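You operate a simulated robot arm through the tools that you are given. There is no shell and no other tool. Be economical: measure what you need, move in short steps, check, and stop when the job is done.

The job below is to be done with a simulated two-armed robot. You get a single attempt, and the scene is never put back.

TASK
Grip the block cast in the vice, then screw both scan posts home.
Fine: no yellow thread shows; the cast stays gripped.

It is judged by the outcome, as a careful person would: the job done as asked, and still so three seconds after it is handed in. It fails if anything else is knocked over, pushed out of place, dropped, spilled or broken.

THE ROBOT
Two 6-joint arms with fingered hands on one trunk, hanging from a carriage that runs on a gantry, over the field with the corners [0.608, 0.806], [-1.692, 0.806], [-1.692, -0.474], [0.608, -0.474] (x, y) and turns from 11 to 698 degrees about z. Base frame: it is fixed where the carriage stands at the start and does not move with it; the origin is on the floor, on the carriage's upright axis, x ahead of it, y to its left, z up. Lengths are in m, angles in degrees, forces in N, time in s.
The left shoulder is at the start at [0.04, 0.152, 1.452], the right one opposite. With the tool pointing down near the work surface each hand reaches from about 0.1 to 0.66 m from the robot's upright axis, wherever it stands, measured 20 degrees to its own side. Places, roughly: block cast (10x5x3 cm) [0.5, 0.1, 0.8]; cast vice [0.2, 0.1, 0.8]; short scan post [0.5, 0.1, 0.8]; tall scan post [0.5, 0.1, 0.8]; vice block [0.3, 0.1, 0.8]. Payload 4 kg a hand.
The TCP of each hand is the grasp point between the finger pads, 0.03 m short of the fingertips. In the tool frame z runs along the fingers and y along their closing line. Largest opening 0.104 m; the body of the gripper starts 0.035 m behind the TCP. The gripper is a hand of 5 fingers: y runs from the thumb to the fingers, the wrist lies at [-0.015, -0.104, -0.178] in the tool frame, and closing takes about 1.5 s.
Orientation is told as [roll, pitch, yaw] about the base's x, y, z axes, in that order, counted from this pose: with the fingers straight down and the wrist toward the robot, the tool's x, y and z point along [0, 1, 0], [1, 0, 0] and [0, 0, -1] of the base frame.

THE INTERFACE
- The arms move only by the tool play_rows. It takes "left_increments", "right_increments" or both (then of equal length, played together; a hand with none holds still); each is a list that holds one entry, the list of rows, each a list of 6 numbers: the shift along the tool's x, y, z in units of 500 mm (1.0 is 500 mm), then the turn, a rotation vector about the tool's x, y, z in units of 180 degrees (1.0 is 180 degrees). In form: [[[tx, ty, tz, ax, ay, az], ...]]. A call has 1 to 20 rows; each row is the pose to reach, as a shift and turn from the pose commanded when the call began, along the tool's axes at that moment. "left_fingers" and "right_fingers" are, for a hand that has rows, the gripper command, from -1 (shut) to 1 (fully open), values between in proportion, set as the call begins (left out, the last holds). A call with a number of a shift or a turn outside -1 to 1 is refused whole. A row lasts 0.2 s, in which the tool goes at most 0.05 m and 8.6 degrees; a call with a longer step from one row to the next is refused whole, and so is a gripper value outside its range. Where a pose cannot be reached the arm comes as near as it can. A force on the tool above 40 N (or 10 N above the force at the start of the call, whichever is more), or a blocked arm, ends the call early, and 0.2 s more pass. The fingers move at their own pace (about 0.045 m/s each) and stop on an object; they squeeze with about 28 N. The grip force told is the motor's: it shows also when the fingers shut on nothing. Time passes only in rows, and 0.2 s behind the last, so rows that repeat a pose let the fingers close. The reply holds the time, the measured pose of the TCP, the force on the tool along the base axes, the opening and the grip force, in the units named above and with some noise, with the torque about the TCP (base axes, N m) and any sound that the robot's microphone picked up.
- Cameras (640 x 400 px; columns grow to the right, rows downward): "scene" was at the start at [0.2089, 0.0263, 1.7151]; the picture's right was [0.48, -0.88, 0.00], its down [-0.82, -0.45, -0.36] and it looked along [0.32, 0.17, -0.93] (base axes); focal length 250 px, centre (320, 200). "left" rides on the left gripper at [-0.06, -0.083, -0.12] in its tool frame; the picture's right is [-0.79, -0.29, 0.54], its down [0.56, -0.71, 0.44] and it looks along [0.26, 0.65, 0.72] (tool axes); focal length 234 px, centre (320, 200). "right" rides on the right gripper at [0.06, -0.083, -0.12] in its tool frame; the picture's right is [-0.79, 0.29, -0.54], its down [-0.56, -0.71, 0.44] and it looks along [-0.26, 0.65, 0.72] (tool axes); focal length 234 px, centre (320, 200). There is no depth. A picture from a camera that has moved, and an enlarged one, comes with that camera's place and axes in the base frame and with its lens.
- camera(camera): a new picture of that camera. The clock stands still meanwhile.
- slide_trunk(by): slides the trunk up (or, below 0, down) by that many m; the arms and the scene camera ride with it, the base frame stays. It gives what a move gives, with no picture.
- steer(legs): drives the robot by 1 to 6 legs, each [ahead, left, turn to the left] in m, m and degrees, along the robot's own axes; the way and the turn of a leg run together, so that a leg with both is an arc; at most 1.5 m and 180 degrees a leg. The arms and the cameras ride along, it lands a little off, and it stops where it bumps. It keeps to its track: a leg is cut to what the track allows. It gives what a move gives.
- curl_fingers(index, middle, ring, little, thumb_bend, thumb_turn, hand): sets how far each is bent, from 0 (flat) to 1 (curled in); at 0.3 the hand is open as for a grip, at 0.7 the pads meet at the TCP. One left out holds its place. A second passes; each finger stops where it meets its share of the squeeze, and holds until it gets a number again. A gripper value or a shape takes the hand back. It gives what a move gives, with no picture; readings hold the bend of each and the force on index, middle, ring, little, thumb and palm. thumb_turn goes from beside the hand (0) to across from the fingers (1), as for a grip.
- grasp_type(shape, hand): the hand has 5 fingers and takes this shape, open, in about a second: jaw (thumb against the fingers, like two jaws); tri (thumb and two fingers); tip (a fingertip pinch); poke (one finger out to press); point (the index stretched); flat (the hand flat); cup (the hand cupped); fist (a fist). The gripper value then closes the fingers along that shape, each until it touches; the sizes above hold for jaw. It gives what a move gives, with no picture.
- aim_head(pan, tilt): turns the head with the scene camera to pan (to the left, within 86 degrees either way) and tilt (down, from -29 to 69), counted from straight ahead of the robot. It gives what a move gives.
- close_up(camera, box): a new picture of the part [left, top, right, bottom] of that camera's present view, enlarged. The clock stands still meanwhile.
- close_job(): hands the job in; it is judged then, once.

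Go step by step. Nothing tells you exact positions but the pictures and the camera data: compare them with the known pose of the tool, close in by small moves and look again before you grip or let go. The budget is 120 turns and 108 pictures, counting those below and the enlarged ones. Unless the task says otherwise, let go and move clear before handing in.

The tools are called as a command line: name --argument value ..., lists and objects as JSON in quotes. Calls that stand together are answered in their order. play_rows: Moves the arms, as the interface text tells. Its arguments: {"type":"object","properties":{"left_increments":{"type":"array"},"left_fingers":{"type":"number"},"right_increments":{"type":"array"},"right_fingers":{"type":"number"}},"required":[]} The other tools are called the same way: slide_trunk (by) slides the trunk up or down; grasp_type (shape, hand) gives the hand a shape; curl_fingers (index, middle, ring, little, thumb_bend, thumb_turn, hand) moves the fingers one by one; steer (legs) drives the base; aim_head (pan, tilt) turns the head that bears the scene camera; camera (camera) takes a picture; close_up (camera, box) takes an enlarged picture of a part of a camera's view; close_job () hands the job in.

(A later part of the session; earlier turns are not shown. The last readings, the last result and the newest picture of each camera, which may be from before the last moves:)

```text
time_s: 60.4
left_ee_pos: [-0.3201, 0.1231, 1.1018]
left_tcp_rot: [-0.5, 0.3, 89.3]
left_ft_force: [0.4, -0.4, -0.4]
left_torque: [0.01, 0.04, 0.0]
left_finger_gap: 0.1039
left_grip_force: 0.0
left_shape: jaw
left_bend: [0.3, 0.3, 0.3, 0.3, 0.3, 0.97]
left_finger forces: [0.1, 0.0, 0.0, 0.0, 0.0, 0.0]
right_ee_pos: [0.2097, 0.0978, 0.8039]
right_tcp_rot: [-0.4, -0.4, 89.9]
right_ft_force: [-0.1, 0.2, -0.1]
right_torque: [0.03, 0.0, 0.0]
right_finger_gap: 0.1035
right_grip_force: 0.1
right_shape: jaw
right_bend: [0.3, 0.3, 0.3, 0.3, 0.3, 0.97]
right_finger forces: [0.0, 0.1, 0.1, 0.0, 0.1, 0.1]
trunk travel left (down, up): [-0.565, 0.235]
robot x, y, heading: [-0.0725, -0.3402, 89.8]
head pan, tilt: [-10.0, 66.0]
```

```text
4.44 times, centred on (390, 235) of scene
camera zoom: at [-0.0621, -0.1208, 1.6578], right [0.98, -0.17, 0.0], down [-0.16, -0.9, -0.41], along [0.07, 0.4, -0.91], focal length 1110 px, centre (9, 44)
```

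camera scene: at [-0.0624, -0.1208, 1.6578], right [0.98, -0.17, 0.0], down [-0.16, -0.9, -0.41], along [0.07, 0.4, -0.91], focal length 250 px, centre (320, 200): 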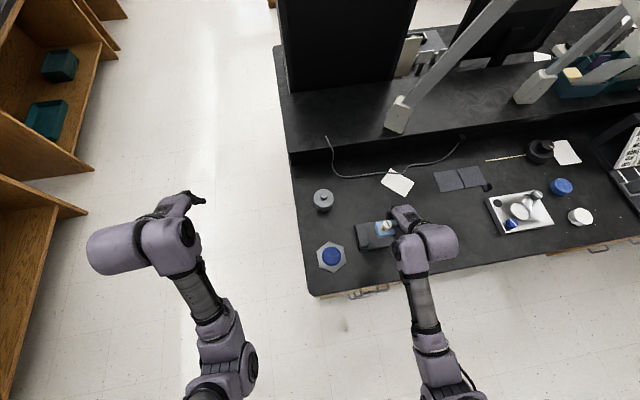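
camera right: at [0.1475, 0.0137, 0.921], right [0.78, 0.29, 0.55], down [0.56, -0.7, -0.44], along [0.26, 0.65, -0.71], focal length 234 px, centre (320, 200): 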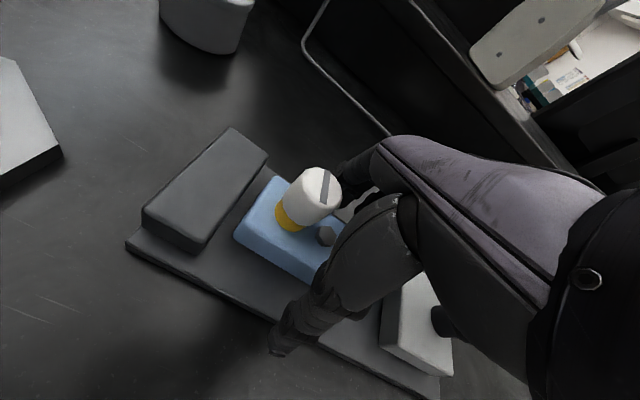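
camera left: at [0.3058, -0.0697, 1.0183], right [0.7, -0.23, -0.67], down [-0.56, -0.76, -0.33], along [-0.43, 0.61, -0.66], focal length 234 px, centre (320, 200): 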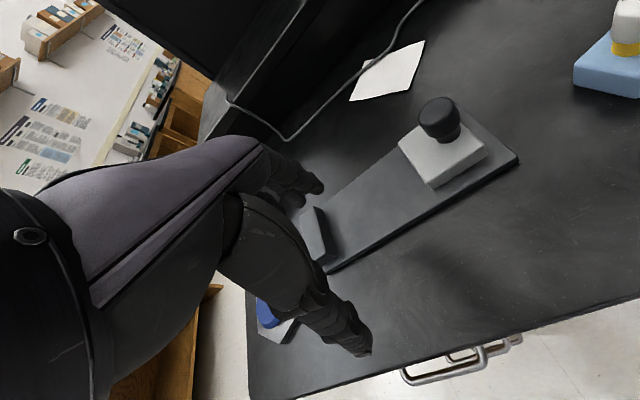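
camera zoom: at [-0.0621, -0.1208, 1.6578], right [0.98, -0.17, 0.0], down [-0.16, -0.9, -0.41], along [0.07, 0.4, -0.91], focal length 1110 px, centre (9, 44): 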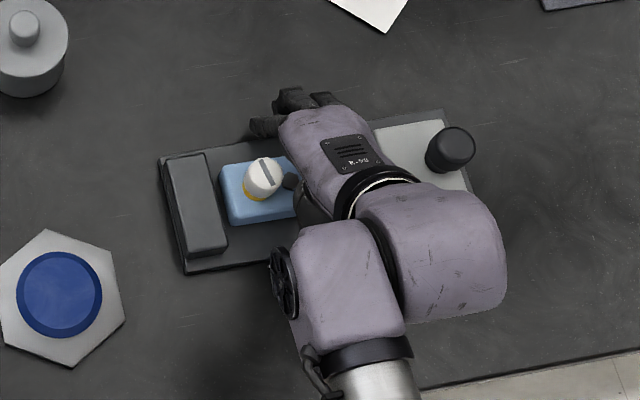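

Released, the cast stands on the plate. I raise the hand straight up 16 cm and take stock.

play_rows --right_increments '[[[0, 0, -0.04, 0, 0, 0], [0, 0, -0.1, 0, 0, 0], [0, 0, -0.18, 0, 0, 0], [0, 0, -0.26, 0, 0, 0], [0, 0, -0.34, 0, 0, 0], [0, 0, -0.34, 0, 0, 0]]]'

steer --legs '[[0, -0.12, 0]]'

camera --camera "right"

close_up --camera "scene" --box '[270, 190, 410, 290]'

```text
time_s: 61.8
left_ee_pos: [-0.3203, 0.1232, 1.1022]
left_tcp_rot: [-0.5, 0.3, 89.3]
left_ft_force: [0.0, -0.5, -0.1]
left_torque: [-0.03, 0.0, -0.01]
left_finger_gap: 0.1038
left_grip_force: 0.0
left_shape: jaw
left_bend: [0.3, 0.3, 0.3, 0.3, 0.3, 0.97]
left_finger forces: [0.0, 0.0, 0.0, 0.1, 0.0, 0.0]
right_ee_pos: [0.2087, 0.0943, 0.973]
right_tcp_rot: [-0.5, -0.4, 90.0]
right_ft_force: [-0.9, 0.2, 0.1]
right_torque: [-0.01, -0.03, 0.0]
right_finger_gap: 0.1039
right_grip_force: 0.0
right_shape: jaw
right_bend: [0.3, 0.3, 0.3, 0.3, 0.3, 0.97]
right_finger forces: [0.0, 0.0, 0.0, 0.0, 0.1, 0.0]
trunk travel left (down, up): [-0.565, 0.235]
robot x, y, heading: [-0.075, -0.3355, 89.9]
head pan, tilt: [-10.0, 66.0]
```

```text
time_s: 63.1
left_ee_pos: [-0.1993, 0.1237, 1.1029]
left_tcp_rot: [-0.5, 0.4, 89.3]
left_ft_force: [-0.3, -0.1, -1.0]
left_torque: [0.03, -0.01, 0.01]
left_finger_gap: 0.104
left_grip_force: 0.1
left_shape: jaw
left_bend: [0.3, 0.3, 0.3, 0.3, 0.3, 0.97]
left_finger forces: [0.0, 0.0, 0.0, 0.0, 0.1, 0.1]
right_ee_pos: [0.3292, 0.0947, 0.9731]
right_tcp_rot: [-0.5, -0.4, 90.1]
right_ft_force: [0.0, -0.3, -0.3]
right_torque: [0.0, 0.0, -0.01]
right_finger_gap: 0.1038
right_grip_force: 0.0
right_shape: jaw
right_bend: [0.3, 0.3, 0.3, 0.3, 0.3, 0.97]
right_finger forces: [0.0, 0.1, 0.0, 0.0, 0.1, 0.0]
trunk travel left (down, up): [-0.565, 0.235]
robot x, y, heading: [0.0477, -0.3376, 90.0]
head pan, tilt: [-10.0, 66.0]
```

```text
52 pictures are left
camera right: at [0.2676, 0.0116, 1.0912], right [0.78, 0.29, 0.55], down [0.56, -0.7, -0.44], along [0.26, 0.65, -0.71], focal length 234 px, centre (320, 200)
```

right: 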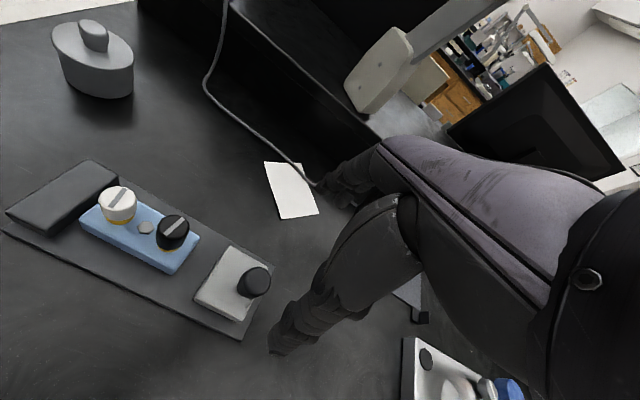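

```text
4.00 times, centred on (340, 240) of scene
camera zoom: at [0.0583, -0.1209, 1.6578], right [0.98, -0.17, 0.0], down [-0.16, -0.9, -0.41], along [0.07, 0.4, -0.91], focal length 999 px, centre (240, 40)
```

zoom: 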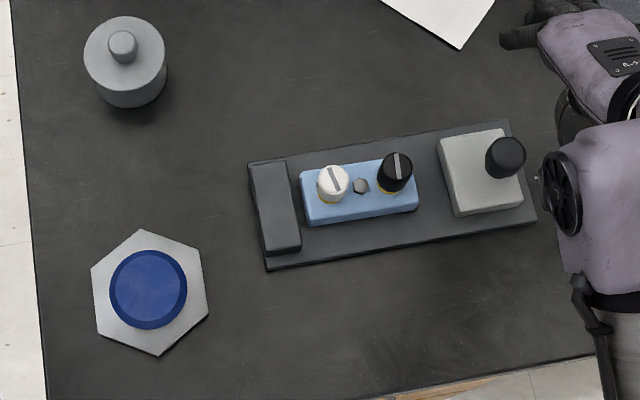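

The cast sits straight in the vice and the hand is exactly over the slider's knob. I lower onto the knob and grip it.

play_rows --right_increments '[[[0, 0, 0.08, 0, 0, 0], [0, 0, 0.16, 0, 0, 0], [0, 0, 0.24, 0, 0, 0], [0, 0, 0.285, 0, 0, 0], [0, 0, 0.285, 0, 0, 0]]]'

play_rows --right_increments '[[[0, 0, 0, 0, 0, 0], [0, 0, 0, 0, 0, 0], [0, 0, 0, 0, 0, 0], [0, 0, 0, 0, 0, 0], [0, 0, 0, 0, 0, 0], [0, 0, 0, 0, 0, 0], [0, 0, 0, 0, 0, 0], [0, 0, 0, 0, 0, 0]]]' --right_fingers -1

camera --camera "right"

```text
time_s: 64.3
left_ee_pos: [-0.1996, 0.1222, 1.104]
left_tcp_rot: [-0.5, 0.2, 89.3]
left_ft_force: [-0.3, 0.4, 0.3]
left_torque: [-0.01, 0.02, -0.05]
left_finger_gap: 0.1039
left_grip_force: 0.0
left_shape: jaw
left_bend: [0.3, 0.3, 0.3, 0.3, 0.3, 0.97]
left_finger forces: [0.1, 0.1, 0.0, 0.1, 0.1, 0.0]
right_ee_pos: [0.3307, 0.0965, 0.831]
right_tcp_rot: [-0.4, -0.5, 90.0]
right_ft_force: [-1.1, -1.1, -0.4]
right_torque: [-0.01, 0.0, 0.02]
right_finger_gap: 0.1038
right_grip_force: 0.0
right_shape: jaw
right_bend: [0.3, 0.3, 0.3, 0.3, 0.3, 0.97]
right_finger forces: [0.1, 0.0, 0.0, 0.0, 0.0, 0.0]
trunk travel left (down, up): [-0.565, 0.235]
robot x, y, heading: [0.0455, -0.3422, 89.7]
head pan, tilt: [-10.0, 66.0]
```

```text
time_s: 66.1
left_ee_pos: [-0.2002, 0.122, 1.1035]
left_tcp_rot: [-0.5, 0.3, 89.2]
left_ft_force: [0.1, 0.3, -1.0]
left_torque: [0.01, 0.02, -0.01]
left_finger_gap: 0.104
left_grip_force: 0.0
left_shape: jaw
left_bend: [0.3, 0.3, 0.3, 0.3, 0.3, 0.97]
left_finger forces: [0.1, 0.0, 0.1, 0.1, 0.0, 0.0]
right_ee_pos: [0.3291, 0.0948, 0.8302]
right_tcp_rot: [-0.4, -0.3, 90.1]
right_ft_force: [-2.5, -4.3, 1.1]
right_torque: [0.0, 0.04, 0.02]
right_finger_gap: 0.0244
right_grip_force: 27.9
right_shape: jaw
right_bend: [0.73, 0.56, 0.62, 0.71, 0.75, 1.0]
right_finger forces: [13.3, 8.4, 0.1, 0.0, 23.6, 0.0]
trunk travel left (down, up): [-0.565, 0.235]
robot x, y, heading: [0.0502, -0.339, 90.1]
head pan, tilt: [-10.0, 66.0]
```

```text
50 pictures are left
camera right: at [0.2672, 0.0118, 0.9484], right [0.79, 0.29, 0.55], down [0.56, -0.7, -0.44], along [0.26, 0.65, -0.71], focal length 234 px, centre (320, 200)
```

right: 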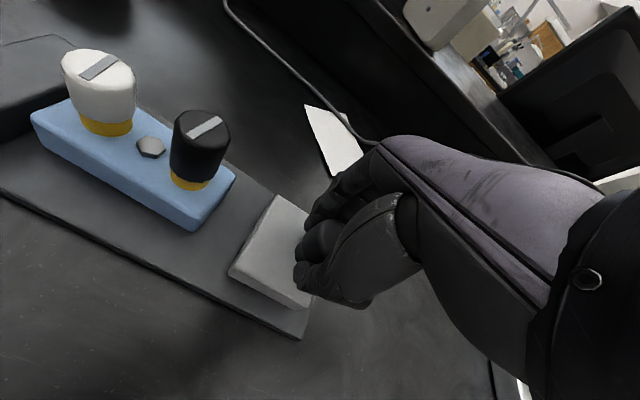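

The knob is gripped. I slide it toward the cast by 3 cm.

play_rows --right_increments '[[[0.01, 0, 0, 0, 0, 0], [0.02, 0, 0, 0, 0, 0], [0.03, 0, 0, 0, 0, 0], [0.04, 0, 0, 0, 0, 0], [0.05, 0, 0, 0, 0, 0], [0.06, 0, 0, 0, 0, 0], [0.06, 0, 0, 0, 0, 0]]]'

camera --camera "right"

```text
time_s: 67.7
left_ee_pos: [-0.2004, 0.1228, 1.1024]
left_tcp_rot: [-0.5, 0.3, 89.2]
left_ft_force: [-0.1, -0.7, 0.0]
left_torque: [-0.02, 0.04, -0.01]
left_finger_gap: 0.1039
left_grip_force: 0.2
left_shape: jaw
left_bend: [0.3, 0.3, 0.3, 0.3, 0.3, 0.97]
left_finger forces: [0.0, 0.1, 0.0, 0.0, 0.0, 0.1]
right_ee_pos: [0.3001, 0.0956, 0.8299]
right_tcp_rot: [-0.3, -0.3, 89.9]
right_ft_force: [-0.1, -4.0, 1.0]
right_torque: [-0.06, 0.03, -0.04]
right_finger_gap: 0.0243
right_grip_force: 28.0
right_shape: jaw
right_bend: [0.73, 0.56, 0.62, 0.71, 0.75, 1.0]
right_finger forces: [12.0, 9.0, 0.0, 0.1, 24.4, 0.0]
trunk travel left (down, up): [-0.565, 0.235]
robot x, y, heading: [0.0511, -0.3365, 89.8]
head pan, tilt: [-10.0, 66.0]
```

```text
49 pictures are left
camera right: at [0.2378, 0.0118, 0.9483], right [0.78, 0.29, 0.55], down [0.56, -0.7, -0.44], along [0.26, 0.65, -0.71], focal length 234 px, centre (320, 200)
```

right: 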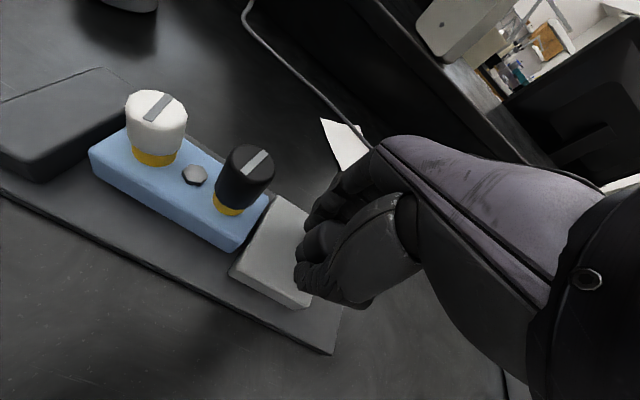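

The slider moves freely and has nearly reached the cast. I continue until it clamps.

play_rows --right_increments '[[[0.008, 0, 0, 0, 0, 0], [0.016, 0, 0, 0, 0, 0], [0.024, 0, 0, 0, 0, 0], [0.032, 0, 0, 0, 0, 0], [0.04, 0, 0, 0, 0, 0], [0.044, 0, 0, 0, 0, 0]]]'

camera --camera "right"

```text
time_s: 69.1
left_ee_pos: [-0.1966, 0.1226, 1.1007]
left_tcp_rot: [-0.6, 0.3, 89.2]
left_ft_force: [0.5, 0.4, 0.1]
left_torque: [0.01, 0.0, 0.0]
left_finger_gap: 0.104
left_grip_force: 0.1
left_shape: jaw
left_bend: [0.3, 0.3, 0.3, 0.3, 0.3, 0.97]
left_finger forces: [0.1, 0.0, 0.0, 0.0, 0.1, 0.1]
right_ee_pos: [0.2849, 0.0946, 0.8295]
right_tcp_rot: [-0.8, -0.3, 90.1]
right_ft_force: [21.2, -2.5, -4.7]
right_torque: [0.04, -0.46, -0.2]
right_finger_gap: 0.0233
right_grip_force: 28.1
right_shape: jaw
right_bend: [0.74, 0.55, 0.63, 0.71, 0.75, 1.0]
right_finger forces: [8.1, 13.5, 1.8, 0.0, 21.6, 0.0]
trunk travel left (down, up): [-0.565, 0.235]
robot x, y, heading: [0.0479, -0.3413, 89.7]
head pan, tilt: [-10.0, 66.0]
```

```text
48 pictures are left
camera right: at [0.2213, 0.0116, 0.948], right [0.78, 0.29, 0.56], down [0.56, -0.7, -0.43], along [0.27, 0.65, -0.71], focal length 234 px, centre (320, 200)
```

right: 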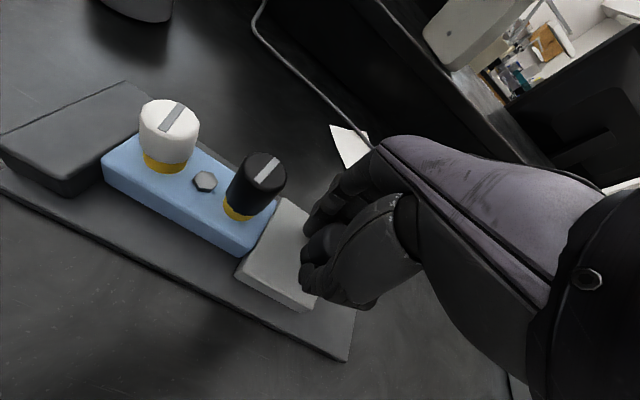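

The cast is now between bar and slider with 21 N on it. I press a bit harder in case it latches.

play_rows --right_increments '[[[0.006, 0, 0, 0, 0, 0], [0.012, 0, 0, 0, 0, 0], [0.018, 0, 0, 0, 0, 0], [0.024, 0, 0, 0, 0, 0], [0.03, 0, 0, 0, 0, 0]]]'

close_up --camera "right" --box '[0, 60, 360, 370]'

```text
time_s: 70.3
left_ee_pos: [-0.2016, 0.1247, 1.1038]
left_tcp_rot: [-0.5, 0.2, 89.3]
left_ft_force: [-0.5, -0.4, -0.5]
left_torque: [0.0, 0.02, 0.0]
left_finger_gap: 0.1041
left_grip_force: 0.1
left_shape: jaw
left_bend: [0.3, 0.3, 0.3, 0.3, 0.3, 0.97]
left_finger forces: [0.0, 0.1, 0.1, 0.0, 0.1, 0.0]
right_ee_pos: [0.2606, 0.0994, 0.8311]
right_tcp_rot: [-0.2, -0.6, 90.1]
right_ft_force: [-1.4, 6.1, 0.8]
right_torque: [0.11, 0.02, 0.2]
right_finger_gap: 0.018
right_grip_force: 28.6
right_shape: jaw
right_bend: [0.75, 0.74, 0.58, 0.71, 0.82, 1.0]
right_finger forces: [0.0, 0.1, 4.9, 1.8, 0.0, 0.0]
trunk travel left (down, up): [-0.565, 0.235]
robot x, y, heading: [0.0488, -0.3373, 89.8]
head pan, tilt: [-10.0, 66.0]
```

```text
1.29 times, centred on (180, 215) of right
camera zoom: at [0.1991, 0.0149, 0.9493], right [0.79, 0.28, 0.55], down [0.56, -0.7, -0.44], along [0.26, 0.65, -0.71], focal length 302 px, centre (501, 181)
```

zoom: 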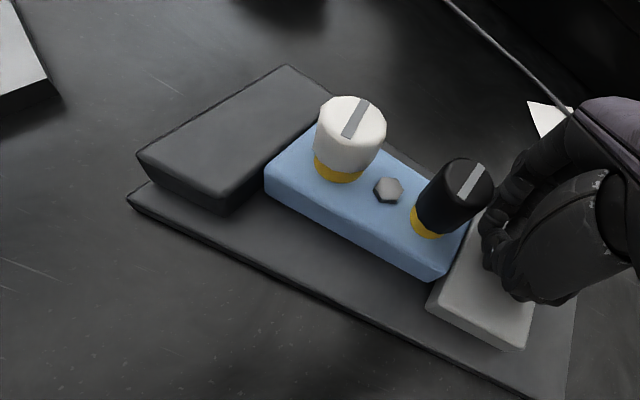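

The fingers slipped over the knob once it was tight, so it is clamped firmly. I open, rise, and see whether the slider stays.

play_rows --right_increments '[[[-0.004, 0, 0, 0, 0, 0], [-0.008, 0, 0, 0, 0, 0], [-0.008, 0, 0, 0, 0, 0], [-0.008, 0, 0, 0, 0, 0], [-0.008, 0, 0, 0, 0, 0], [-0.008, 0, 0, 0, 0, 0], [-0.008, 0, 0, 0, 0, 0], [-0.008, 0, -0.04, 0, 0, 0], [-0.008, 0, -0.12, 0, 0, 0], [-0.008, 0, -0.2, 0, 0, 0], [-0.008, 0, -0.28, 0, 0, 0], [-0.008, 0, -0.28, 0, 0, 0]]]' --right_fingers 1

camera --camera "right"

close_up --camera "scene" --box '[290, 190, 430, 280]'

```text
time_s: 72.9
left_ee_pos: [-0.2007, 0.1223, 1.1033]
left_tcp_rot: [-0.4, 0.4, 89.3]
left_ft_force: [-0.3, 0.1, 0.2]
left_torque: [0.02, 0.01, -0.02]
left_finger_gap: 0.1039
left_grip_force: 0.1
left_shape: jaw
left_bend: [0.3, 0.3, 0.3, 0.3, 0.3, 0.97]
left_finger forces: [0.1, 0.0, 0.1, 0.0, 0.0, 0.0]
right_ee_pos: [0.2724, 0.093, 0.9684]
right_tcp_rot: [-1.2, -0.1, 90.1]
right_ft_force: [0.2, -0.2, 0.1]
right_torque: [-0.04, -0.03, 0.01]
right_finger_gap: 0.1037
right_grip_force: 0.1
right_shape: jaw
right_bend: [0.3, 0.3, 0.3, 0.3, 0.3, 0.97]
right_finger forces: [0.0, 0.0, 0.1, 0.0, 0.1, 0.0]
trunk travel left (down, up): [-0.565, 0.235]
robot x, y, heading: [0.0456, -0.3366, 89.8]
head pan, tilt: [-10.0, 66.0]
```

```text
46 pictures are left
camera right: at [0.2076, 0.0109, 1.0863], right [0.78, 0.29, 0.56], down [0.57, -0.7, -0.43], along [0.27, 0.65, -0.71], focal length 234 px, centre (320, 200)
```

right: 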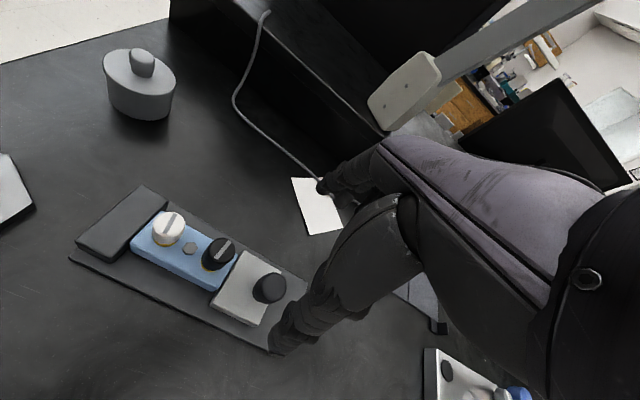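

```text
4.44 times, centred on (360, 235) of scene
camera zoom: at [0.0579, -0.1209, 1.6578], right [0.98, -0.17, 0.0], down [-0.16, -0.9, -0.41], along [0.07, 0.4, -0.91], focal length 1110 px, centre (142, 44)
```

zoom: 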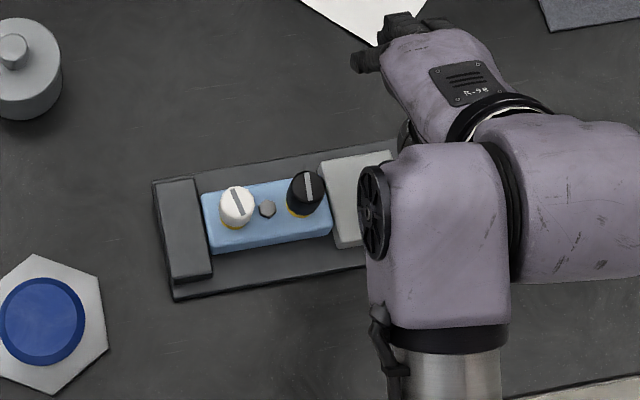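

The slider stays put and the cast sits clamped between bar and slider. Next the posts: I try the fingertip-pinch shape on the right hand and look at it, and measure the posts.

grasp_type --shape "tip" --hand "right"

camera --camera "right"

close_up --camera "right" --box '[60, 170, 320, 360]'

```text
time_s: 73.8
left_ee_pos: [-0.1999, 0.1236, 1.1029]
left_tcp_rot: [-0.5, 0.1, 89.3]
left_ft_force: [0.3, 1.3, -0.3]
left_torque: [0.03, -0.01, -0.02]
left_finger_gap: 0.104
left_grip_force: 0.1
left_shape: jaw
left_bend: [0.3, 0.3, 0.3, 0.3, 0.3, 0.97]
left_finger forces: [0.0, 0.0, 0.0, 0.0, 0.0, 0.0]
right_ee_pos: [0.2704, 0.0948, 0.971]
right_tcp_rot: [-1.1, -0.4, 90.2]
right_ft_force: [0.0, -0.8, 0.0]
right_torque: [-0.03, -0.03, 0.01]
right_finger_gap: 0.1041
right_grip_force: 0.1
right_shape: tip
right_bend: [0.3, 0.98, 0.99, 0.99, 0.3, 0.97]
right_finger forces: [0.0, 0.0, 0.0, 0.1, 0.0, 0.0]
trunk travel left (down, up): [-0.565, 0.235]
robot x, y, heading: [0.0476, -0.3406, 90.0]
head pan, tilt: [-10.0, 66.0]
```

```text
44 pictures are left
camera right: at [0.2076, 0.0124, 1.0874], right [0.78, 0.29, 0.56], down [0.57, -0.7, -0.43], along [0.27, 0.65, -0.71], focal length 234 px, centre (320, 200)
```

right: 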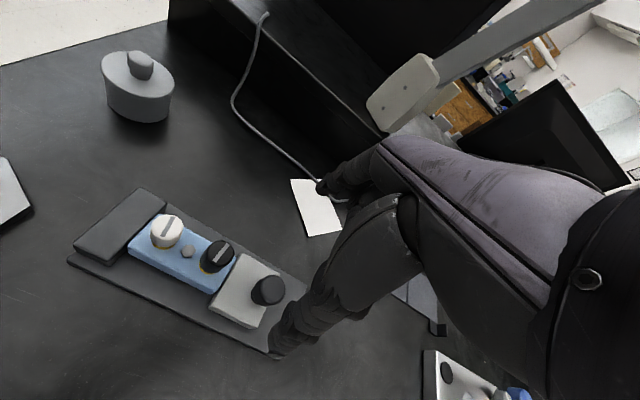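

```text
2.11 times, centred on (190, 265) of right
camera zoom: at [0.2076, 0.0124, 1.0874], right [0.78, 0.29, 0.56], down [0.57, -0.7, -0.43], along [0.27, 0.65, -0.71], focal length 493 px, centre (594, 63)
```

zoom: 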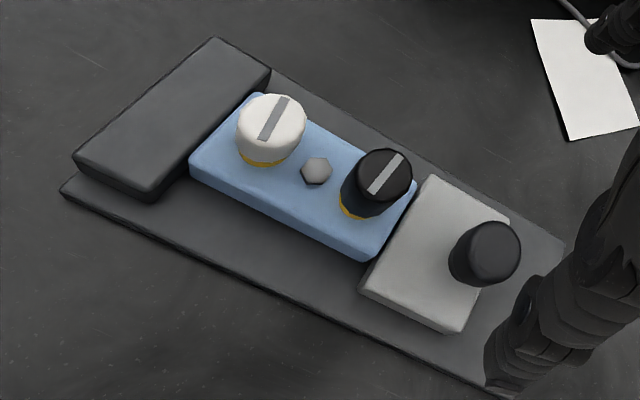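

The tip shape tucks the other three fingers away, which is what I need. White post is near (0.169, 0.100, top ≈0.825), black near (0.223, 0.100, top ≈0.84); the left hand's tucked fingers clear the neighbours best, so I drive right to bring the left hand over the white post.

grasp_type --shape "tip" --hand "left"

steer --legs '[[-0.03, -0.37, 0]]'

aim_head --pan 20 --tilt 66

camera --camera "scene"

camera --camera "left"

```text
time_s: 74.7
left_ee_pos: [-0.2006, 0.1228, 1.1034]
left_tcp_rot: [-0.5, 0.3, 89.3]
left_ft_force: [0.3, -0.9, -0.8]
left_torque: [-0.02, -0.03, 0.0]
left_finger_gap: 0.1039
left_grip_force: 0.0
left_shape: tip
left_bend: [0.3, 0.98, 0.99, 0.99, 0.3, 0.97]
left_finger forces: [0.0, 0.1, 0.0, 0.0, 0.1, 0.1]
right_ee_pos: [0.2721, 0.0957, 0.9702]
right_tcp_rot: [-1.1, -0.5, 90.1]
right_ft_force: [-0.2, -0.7, -0.2]
right_torque: [0.01, 0.0, -0.01]
right_finger_gap: 0.1041
right_grip_force: 0.0
right_shape: tip
right_bend: [0.3, 0.98, 0.99, 0.99, 0.3, 0.97]
right_finger forces: [0.1, 0.0, 0.0, 0.0, 0.0, 0.1]
trunk travel left (down, up): [-0.565, 0.235]
robot x, y, heading: [0.0481, -0.3426, 89.6]
head pan, tilt: [-10.0, 66.0]
```

```text
time_s: 77.0
left_ee_pos: [0.1691, 0.0924, 1.1031]
left_tcp_rot: [-0.5, 0.4, 89.4]
left_ft_force: [0.4, -0.5, -0.4]
left_torque: [0.02, 0.0, -0.03]
left_finger_gap: 0.1037
left_grip_force: 0.1
left_shape: tip
left_bend: [0.3, 0.98, 0.99, 0.99, 0.3, 0.97]
left_finger forces: [0.0, 0.1, 0.0, 0.0, 0.1, 0.0]
right_ee_pos: [0.6422, 0.0641, 0.9688]
right_tcp_rot: [-1.2, -0.3, 90.3]
right_ft_force: [-0.1, -0.5, 0.0]
right_torque: [0.03, -0.02, 0.01]
right_finger_gap: 0.1042
right_grip_force: 0.0
right_shape: tip
right_bend: [0.3, 0.98, 0.99, 0.99, 0.3, 0.97]
right_finger forces: [0.2, 0.0, 0.1, 0.0, 0.1, 0.0]
trunk travel left (down, up): [-0.565, 0.235]
robot x, y, heading: [0.4211, -0.3683, 90.0]
head pan, tilt: [-10.0, 66.0]
```

```text
time_s: 78.0
left_ee_pos: [0.1705, 0.0916, 1.1021]
left_tcp_rot: [-0.4, 0.2, 89.4]
left_ft_force: [-0.3, 0.2, 0.6]
left_torque: [0.01, -0.01, 0.02]
left_finger_gap: 0.1039
left_grip_force: 0.0
left_shape: tip
left_bend: [0.3, 0.98, 0.99, 0.99, 0.3, 0.97]
left_finger forces: [0.1, 0.0, 0.0, 0.0, 0.0, 0.1]
right_ee_pos: [0.6422, 0.066, 0.9686]
right_tcp_rot: [-1.2, -0.3, 90.3]
right_ft_force: [0.4, -0.8, -0.5]
right_torque: [-0.01, 0.04, -0.01]
right_finger_gap: 0.1038
right_grip_force: 0.0
right_shape: tip
right_bend: [0.3, 0.98, 0.99, 0.99, 0.3, 0.97]
right_finger forces: [0.1, 0.0, 0.1, 0.0, 0.0, 0.1]
trunk travel left (down, up): [-0.565, 0.235]
robot x, y, heading: [0.4211, -0.3678, 90.1]
head pan, tilt: [20.0, 66.0]
```

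```text
42 pictures are left
camera scene: at [0.3986, -0.1533, 1.6578], right [0.94, 0.34, 0.0], down [0.31, -0.86, -0.41], along [-0.14, 0.38, -0.91], focal length 250 px, centre (320, 200)
```

scene: 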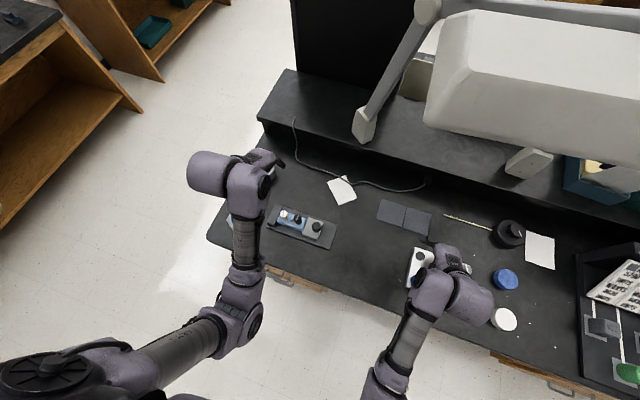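

```text
41 pictures are left
camera left: at [0.228, 0.01, 1.224], right [0.79, -0.3, -0.53], down [-0.56, -0.7, -0.44], along [-0.25, 0.65, -0.72], focal length 234 px, centre (320, 200)
```

left: 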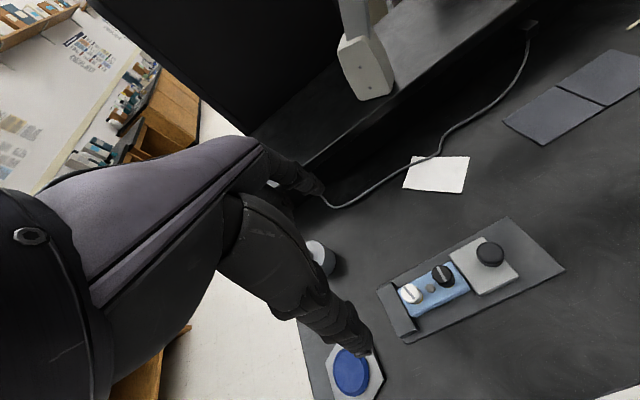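

The hand is above the white post. I descend to z≈0.90 with 20° of yaw wound up, watching the tracking.

play_rows --left_increments '[[[0, 0.004, 0.08, 0, 0, -0.02], [0, 0.008, 0.16, 0, 0, -0.04], [-0.002, 0.014, 0.24, 0, 0, -0.06], [-0.002, 0.018, 0.32, 0, 0, -0.085], [-0.002, 0.018, 0.4, 0, 0, -0.111], [-0.002, 0.018, 0.4, 0, 0, -0.111]]]' --left_fingers 0

camera --camera "left"

```text
time_s: 79.4
left_ee_pos: [0.1722, 0.1007, 0.9016]
left_tcp_rot: [-0.4, 0.4, 109.4]
left_ft_force: [-0.3, -0.1, -0.5]
left_torque: [0.03, 0.0, 0.01]
left_finger_gap: 0.0524
left_grip_force: 0.1
left_shape: tip
left_bend: [0.74, 0.98, 0.99, 0.99, 0.69, 1.0]
left_finger forces: [0.1, 0.1, 0.0, 0.1, 0.0, 0.0]
right_ee_pos: [0.6426, 0.0653, 0.97]
right_tcp_rot: [-1.2, -0.3, 90.4]
right_ft_force: [-0.3, -0.2, -0.4]
right_torque: [0.03, -0.02, -0.01]
right_finger_gap: 0.104
right_grip_force: 0.0
right_shape: tip
right_bend: [0.3, 0.98, 0.99, 0.99, 0.3, 0.97]
right_finger forces: [0.1, 0.0, 0.1, 0.1, 0.0, 0.0]
trunk travel left (down, up): [-0.565, 0.235]
robot x, y, heading: [0.4197, -0.3699, 90.1]
head pan, tilt: [20.0, 66.0]
```

```text
40 pictures are left
camera left: at [0.2555, 0.0437, 1.0238], right [0.84, -0.01, -0.54], down [-0.29, -0.85, -0.43], along [-0.45, 0.52, -0.72], focal length 234 px, centre (320, 200)
```

left: 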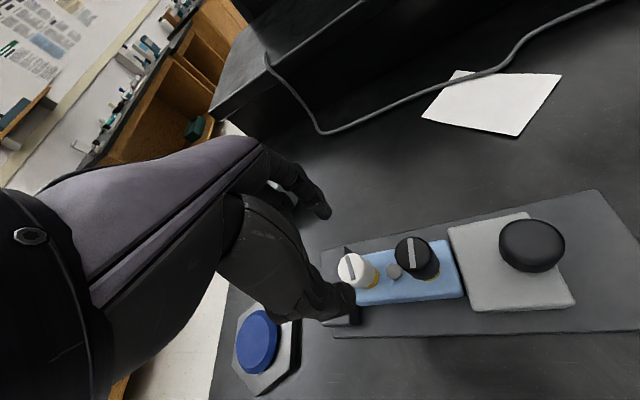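

Tracking is good and the white post lies between index and thumb. I go down to z≈0.85 and look.

play_rows --left_increments '[[[0, 0, 0.04, 0, 0, 0], [0, 0, 0.08, 0, 0, 0], [0, 0, 0.103, 0, 0, 0], [0, 0, 0.103, 0, 0, 0]]]'

camera --camera "left"

close_up --camera "scene" --box '[210, 150, 350, 250]'

```text
time_s: 80.4
left_ee_pos: [0.1733, 0.1001, 0.8513]
left_tcp_rot: [-0.3, 0.4, 109.4]
left_ft_force: [0.4, -0.3, 0.4]
left_torque: [-0.02, 0.0, 0.02]
left_finger_gap: 0.0526
left_grip_force: 0.0
left_shape: tip
left_bend: [0.74, 0.98, 0.99, 0.99, 0.69, 1.0]
left_finger forces: [0.0, 0.1, 0.0, 0.0, 0.0, 0.1]
right_ee_pos: [0.6424, 0.0672, 0.97]
right_tcp_rot: [-1.2, -0.2, 90.3]
right_ft_force: [-0.3, -0.4, -0.6]
right_torque: [-0.01, 0.01, 0.0]
right_finger_gap: 0.104
right_grip_force: 0.1
right_shape: tip
right_bend: [0.3, 0.98, 0.99, 0.99, 0.3, 0.97]
right_finger forces: [0.0, 0.0, 0.0, 0.0, 0.1, 0.0]
trunk travel left (down, up): [-0.565, 0.235]
robot x, y, heading: [0.4194, -0.3704, 90.0]
head pan, tilt: [20.0, 66.0]
```

```text
39 pictures are left
camera left: at [0.2558, 0.0434, 0.9721], right [0.84, -0.01, -0.54], down [-0.29, -0.85, -0.43], along [-0.45, 0.52, -0.72], focal length 234 px, centre (320, 200)
```

left: 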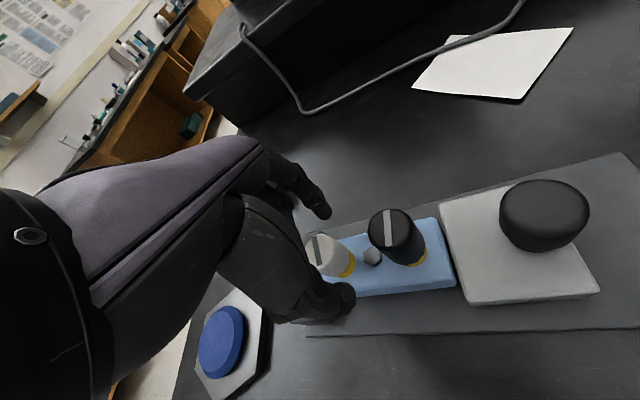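

```text
4.00 times, centred on (280, 200) of scene
camera zoom: at [0.3985, -0.1533, 1.6578], right [0.94, 0.34, 0.0], down [0.31, -0.86, -0.41], along [-0.14, 0.38, -0.91], focal length 999 px, centre (480, 200)
```

zoom: 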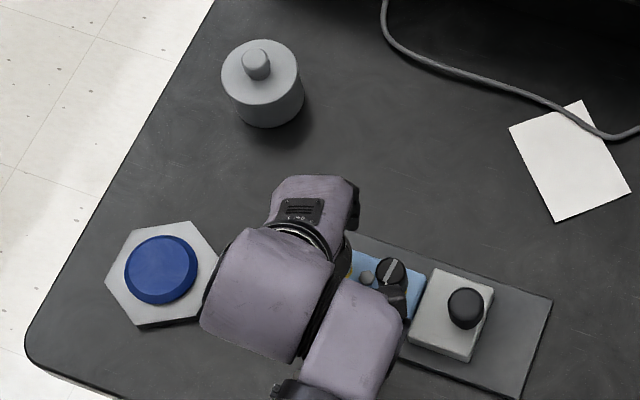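

I nudge 4 mm toward the post's centre, go down to z≈0.825 and close the pinch.

play_rows --left_increments '[[[0.007, 0.0045, 0, 0, 0, 0], [0.007, 0.0045, 0.02, 0, 0, 0], [0.007, 0.0045, 0.04, 0, 0, 0], [0.007, 0.0045, 0.052, 0, 0, 0], [0.007, 0.0045, 0.052, 0, 0, 0]]]'

play_rows --left_increments '[[[0, 0, 0, 0, 0, 0], [0, 0, 0, 0, 0, 0], [0, 0, 0, 0, 0, 0], [0, 0, 0, 0, 0, 0], [0, 0, 0, 0, 0, 0], [0, 0, 0, 0, 0, 0]]]' --left_fingers -1

camera --camera "left"

```text
time_s: 81.6
left_ee_pos: [0.1693, 0.1015, 0.8253]
left_tcp_rot: [-0.3, 0.3, 109.3]
left_ft_force: [0.2, 0.3, 5.4]
left_torque: [-0.08, 0.01, 0.0]
left_finger_gap: 0.0527
left_grip_force: 0.0
left_shape: tip
left_bend: [0.74, 0.98, 0.99, 0.99, 0.69, 1.0]
left_finger forces: [0.0, 3.4, 0.0, 0.0, 1.7, 0.0]
right_ee_pos: [0.6423, 0.066, 0.97]
right_tcp_rot: [-1.1, -0.3, 90.3]
right_ft_force: [-0.3, 0.3, 0.5]
right_torque: [0.0, -0.01, -0.02]
right_finger_gap: 0.104
right_grip_force: 0.1
right_shape: tip
right_bend: [0.3, 0.98, 0.99, 0.99, 0.3, 0.97]
right_finger forces: [0.1, 0.0, 0.0, 0.0, 0.0, 0.1]
trunk travel left (down, up): [-0.565, 0.235]
robot x, y, heading: [0.4195, -0.3698, 90.1]
head pan, tilt: [20.0, 66.0]
```

```text
time_s: 83.0
left_ee_pos: [0.1698, 0.104, 0.8289]
left_tcp_rot: [-0.4, 0.1, 109.4]
left_ft_force: [3.0, 0.3, 29.9]
left_torque: [-0.28, -0.25, -0.06]
left_finger_gap: 0.0313
left_grip_force: 28.3
left_shape: tip
left_bend: [0.73, 1.0, 1.0, 1.0, 0.74, 1.0]
left_finger forces: [45.3, 0.0, 0.0, 0.0, 46.3, 0.1]
right_ee_pos: [0.6422, 0.0681, 0.972]
right_tcp_rot: [-1.2, -0.4, 90.4]
right_ft_force: [-0.7, 0.2, -0.5]
right_torque: [0.03, 0.02, 0.01]
right_finger_gap: 0.1035
right_grip_force: 0.0
right_shape: tip
right_bend: [0.3, 0.98, 0.99, 0.99, 0.3, 0.97]
right_finger forces: [0.1, 0.1, 0.0, 0.0, 0.1, 0.0]
trunk travel left (down, up): [-0.565, 0.235]
robot x, y, heading: [0.4161, -0.3681, 90.4]
head pan, tilt: [20.0, 66.0]
```

```text
37 pictures are left
camera left: at [0.2521, 0.0468, 0.9484], right [0.84, -0.01, -0.54], down [-0.29, -0.85, -0.44], along [-0.45, 0.52, -0.72], focal length 234 px, centre (320, 200)
```

left: 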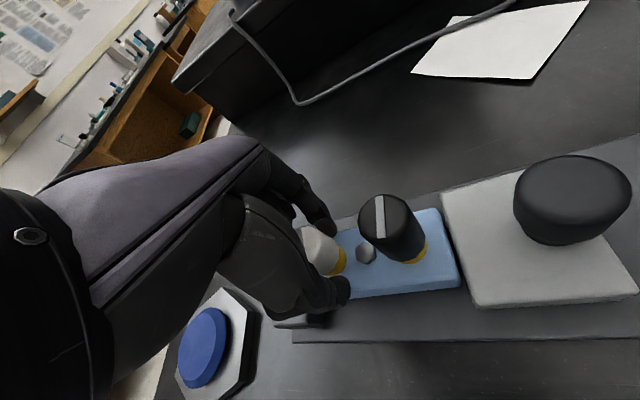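

The pinch holds the post but presses down on it; I rise 2 mm and turn clockwise 40° as a first try.

play_rows --left_increments '[[[0, 0, -0.004, 0, 0, 0], [0, 0, -0.004, 0, 0, 0.037], [0, 0, -0.004, 0, 0, 0.074], [0, 0, -0.004, 0, 0, 0.111], [0, 0, -0.004, 0, 0, 0.148], [0, 0, -0.004, 0, 0, 0.185], [0, 0, -0.004, 0, 0, 0.222], [0, 0, -0.004, 0, 0, 0.222]]]'

camera --camera "left"

```text
time_s: 84.8
left_ee_pos: [0.1699, 0.1019, 0.8279]
left_tcp_rot: [-0.7, 0.0, 69.5]
left_ft_force: [3.5, 0.8, 21.5]
left_torque: [-0.02, -0.32, 0.85]
left_finger_gap: 0.0315
left_grip_force: 27.9
left_shape: tip
left_bend: [0.73, 1.0, 1.0, 1.0, 0.74, 0.9]
left_finger forces: [52.3, 0.0, 0.0, 0.0, 34.6, 0.0]
right_ee_pos: [0.6419, 0.0675, 0.9702]
right_tcp_rot: [-1.2, -0.4, 90.4]
right_ft_force: [-0.2, -1.0, 0.3]
right_torque: [0.01, 0.03, 0.0]
right_finger_gap: 0.1041
right_grip_force: 0.1
right_shape: tip
right_bend: [0.3, 0.98, 0.99, 0.99, 0.3, 0.97]
right_finger forces: [0.0, 0.0, 0.0, 0.0, 0.0, 0.1]
trunk travel left (down, up): [-0.565, 0.235]
robot x, y, heading: [0.4214, -0.3672, 90.0]
head pan, tilt: [20.0, 66.0]
```

```text
36 pictures are left
camera left: at [0.1953, 0.0051, 0.9489], right [0.64, -0.55, -0.53], down [-0.77, -0.47, -0.44], along [-0.01, 0.69, -0.72], focal length 234 px, centre (320, 200)
```

left: 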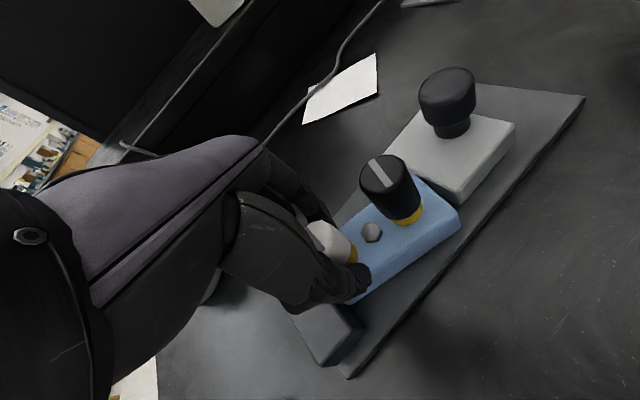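

Torque of 0.85 N·m builds up, so the pinch bites. I continue another 35° and look at the slot.

play_rows --left_increments '[[[0, 0, 0, 0, 0, 0.037], [0, 0, 0, 0, 0, 0.074], [0, 0, 0, 0, 0, 0.111], [0, 0, 0, 0, 0, 0.148], [0, 0, 0, 0, 0, 0.185], [0, 0, 0, 0, 0, 0.2], [0, 0, 0, 0, 0, 0.2]]]'

close_up --camera "left" --box '[240, 120, 480, 300]'

```text
time_s: 86.4
left_ee_pos: [0.173, 0.1034, 0.8286]
left_tcp_rot: [-0.6, -0.6, 33.4]
left_ft_force: [14.5, -3.0, 30.4]
left_torque: [-0.08, -0.97, 1.1]
left_finger_gap: 0.0326
left_grip_force: 27.8
left_shape: tip
left_bend: [0.73, 1.0, 1.0, 1.0, 0.74, 0.84]
left_finger forces: [68.3, 0.1, 0.0, 0.0, 34.5, 0.0]
right_ee_pos: [0.6443, 0.0676, 0.9704]
right_tcp_rot: [-1.3, -0.4, 90.3]
right_ft_force: [-0.5, 0.4, 0.2]
right_torque: [-0.01, 0.01, -0.02]
right_finger_gap: 0.104
right_grip_force: 0.0
right_shape: tip
right_bend: [0.3, 0.98, 0.99, 0.99, 0.3, 0.97]
right_finger forces: [0.0, 0.1, 0.0, 0.0, 0.0, 0.0]
trunk travel left (down, up): [-0.565, 0.235]
robot x, y, heading: [0.4181, -0.3699, 90.2]
head pan, tilt: [20.0, 66.0]
```

```text
2.22 times, centred on (360, 210) of left
camera zoom: at [0.1344, 0.0079, 0.9483], right [0.2, -0.82, -0.54], down [-0.89, 0.08, -0.45], along [0.41, 0.57, -0.71], focal length 520 px, centre (231, 178)
```

zoom: 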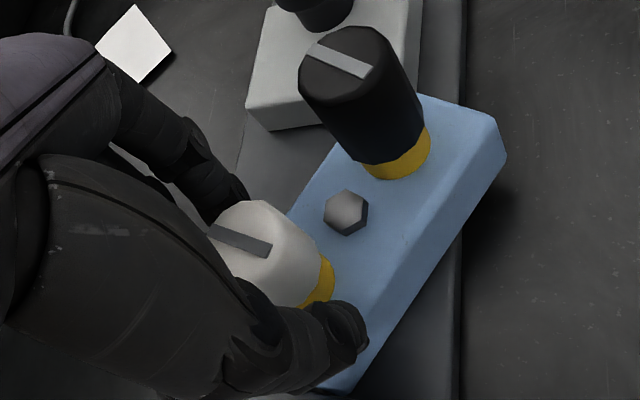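

Working out directions from this picture: the plate is straight but the cast has turned about 31° with the hand, so it slipped in the vice. I release, rise and inspect.

play_rows --left_increments '[[[0, 0, 0, 0, 0, 0], [0, 0, 0, 0, 0, 0], [0, 0, 0, 0, 0, 0], [0, 0, 0, 0, 0, 0], [0, 0, 0, 0, 0, 0], [0, 0, -0.04, 0, 0, 0], [0, 0, -0.12, 0, 0, -0.04], [0, 0, -0.2, 0, 0, -0.08], [0, 0, -0.28, 0, 0, -0.12], [0, 0, -0.36, 0, 0, -0.16], [0, 0, -0.36, 0, 0, -0.2], [0, 0, -0.36, 0, 0, -0.24], [0, 0, -0.36, 0, 0, -0.28], [0, 0, -0.36, 0, 0, -0.31], [0, 0, -0.36, 0, 0, -0.31]]]' --left_fingers 0.1

camera --camera "left"

close_up --camera "scene" --box '[230, 180, 350, 260]'

```text
time_s: 89.6
left_ee_pos: [0.1685, 0.1022, 1.007]
left_tcp_rot: [-0.5, 0.2, 89.3]
left_ft_force: [0.1, -0.2, -0.1]
left_torque: [0.01, 0.0, 0.01]
left_finger_gap: 0.057
left_grip_force: 0.1
left_shape: tip
left_bend: [0.74, 0.98, 0.99, 0.99, 0.67, 0.99]
left_finger forces: [0.0, 0.0, 0.0, 0.0, 0.0, 0.1]
right_ee_pos: [0.6419, 0.0657, 0.9681]
right_tcp_rot: [-1.2, -0.3, 90.3]
right_ft_force: [0.5, 0.0, -0.1]
right_torque: [0.01, -0.03, 0.0]
right_finger_gap: 0.1041
right_grip_force: 0.1
right_shape: tip
right_bend: [0.3, 0.98, 0.99, 0.99, 0.3, 0.97]
right_finger forces: [0.1, 0.1, 0.1, 0.0, 0.1, 0.0]
trunk travel left (down, up): [-0.565, 0.235]
robot x, y, heading: [0.4193, -0.3667, 90.1]
head pan, tilt: [20.0, 66.0]
```

```text
34 pictures are left
camera left: at [0.2255, 0.0193, 1.1285], right [0.79, -0.3, -0.53], down [-0.56, -0.7, -0.44], along [-0.24, 0.65, -0.72], focal length 234 px, centre (320, 200)
```

left: 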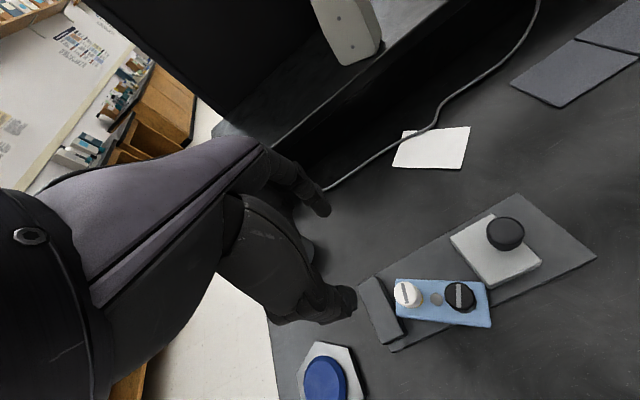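

```text
5.00 times, centred on (290, 220) of scene
camera zoom: at [0.3985, -0.1533, 1.6578], right [0.94, 0.34, 0.0], down [0.31, -0.86, -0.41], along [-0.14, 0.38, -0.91], focal length 1249 px, centre (470, 100)
```

zoom: 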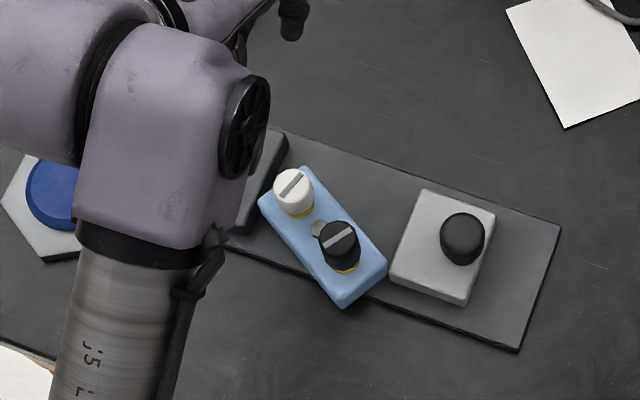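

The cast turned in the vice and pushed the slider back about 16 mm; my fingertips were pressing on the cast itself. I'll realign it with the left hand in jaw shape: first hover over it at yaw 60°.

grasp_type --shape "jaw" --hand "left"

play_rows --left_increments '[[[-0.02, -0.014, 0.06, 0, 0, 0.03], [-0.04, -0.028, 0.12, 0, 0, 0.06], [-0.06, -0.042, 0.18, 0, 0, 0.09], [-0.08, -0.056, 0.24, 0, 0, 0.12], [-0.103, -0.068, 0.29, 0, 0, 0.15], [-0.103, -0.068, 0.324, 0, 0, 0.163], [-0.103, -0.068, 0.324, 0, 0, 0.163]]]' --left_fingers 1

camera --camera "left"

```text
time_s: 90.5
left_ee_pos: [0.1676, 0.1024, 1.0072]
left_tcp_rot: [-0.4, 0.2, 89.3]
left_ft_force: [-0.8, 0.9, 0.0]
left_torque: [0.03, 0.0, -0.01]
left_finger_gap: 0.1038
left_grip_force: 0.0
left_shape: jaw
left_bend: [0.3, 0.3, 0.3, 0.3, 0.3, 0.97]
left_finger forces: [0.1, 0.0, 0.1, 0.0, 0.1, 0.0]
right_ee_pos: [0.6431, 0.0662, 0.9698]
right_tcp_rot: [-1.2, -0.3, 90.3]
right_ft_force: [0.6, 0.6, -0.2]
right_torque: [0.0, -0.02, 0.01]
right_finger_gap: 0.1036
right_grip_force: 0.0
right_shape: tip
right_bend: [0.3, 0.98, 0.99, 0.99, 0.3, 0.97]
right_finger forces: [0.0, 0.0, 0.1, 0.0, 0.0, 0.1]
trunk travel left (down, up): [-0.565, 0.235]
robot x, y, heading: [0.4178, -0.3679, 90.1]
head pan, tilt: [20.0, 66.0]
```

```text
time_s: 92.1
left_ee_pos: [0.2206, 0.0673, 0.8464]
left_tcp_rot: [-0.5, -0.1, 59.8]
left_ft_force: [-0.8, 0.6, -0.1]
left_torque: [-0.01, 0.0, -0.02]
left_finger_gap: 0.1038
left_grip_force: 0.1
left_shape: jaw
left_bend: [0.3, 0.3, 0.3, 0.3, 0.3, 0.97]
left_finger forces: [0.0, 0.0, 0.0, 0.0, 0.0, 0.0]
right_ee_pos: [0.6419, 0.0656, 0.9701]
right_tcp_rot: [-1.2, -0.4, 90.3]
right_ft_force: [-0.2, 0.3, 0.8]
right_torque: [0.01, -0.07, -0.03]
right_finger_gap: 0.1039
right_grip_force: 0.1
right_shape: tip
right_bend: [0.3, 0.98, 0.99, 0.99, 0.3, 0.97]
right_finger forces: [0.1, 0.0, 0.1, 0.1, 0.0, 0.0]
trunk travel left (down, up): [-0.565, 0.235]
robot x, y, heading: [0.4184, -0.3706, 90.4]
head pan, tilt: [20.0, 66.0]
```

```text
32 pictures are left
camera left: at [0.2293, -0.0345, 0.9667], right [0.54, -0.65, -0.54], down [-0.83, -0.33, -0.44], along [0.11, 0.69, -0.72], focal length 234 px, centre (320, 200)
```

left: 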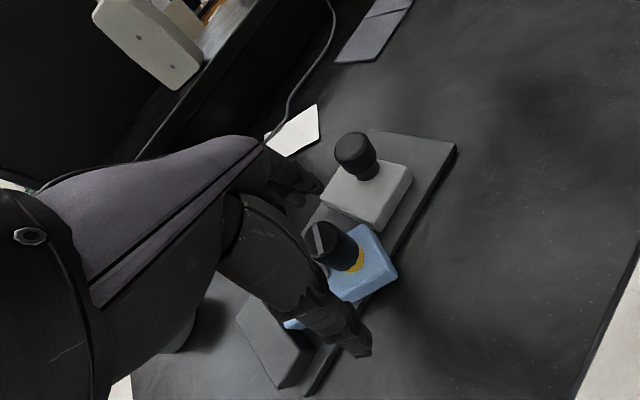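

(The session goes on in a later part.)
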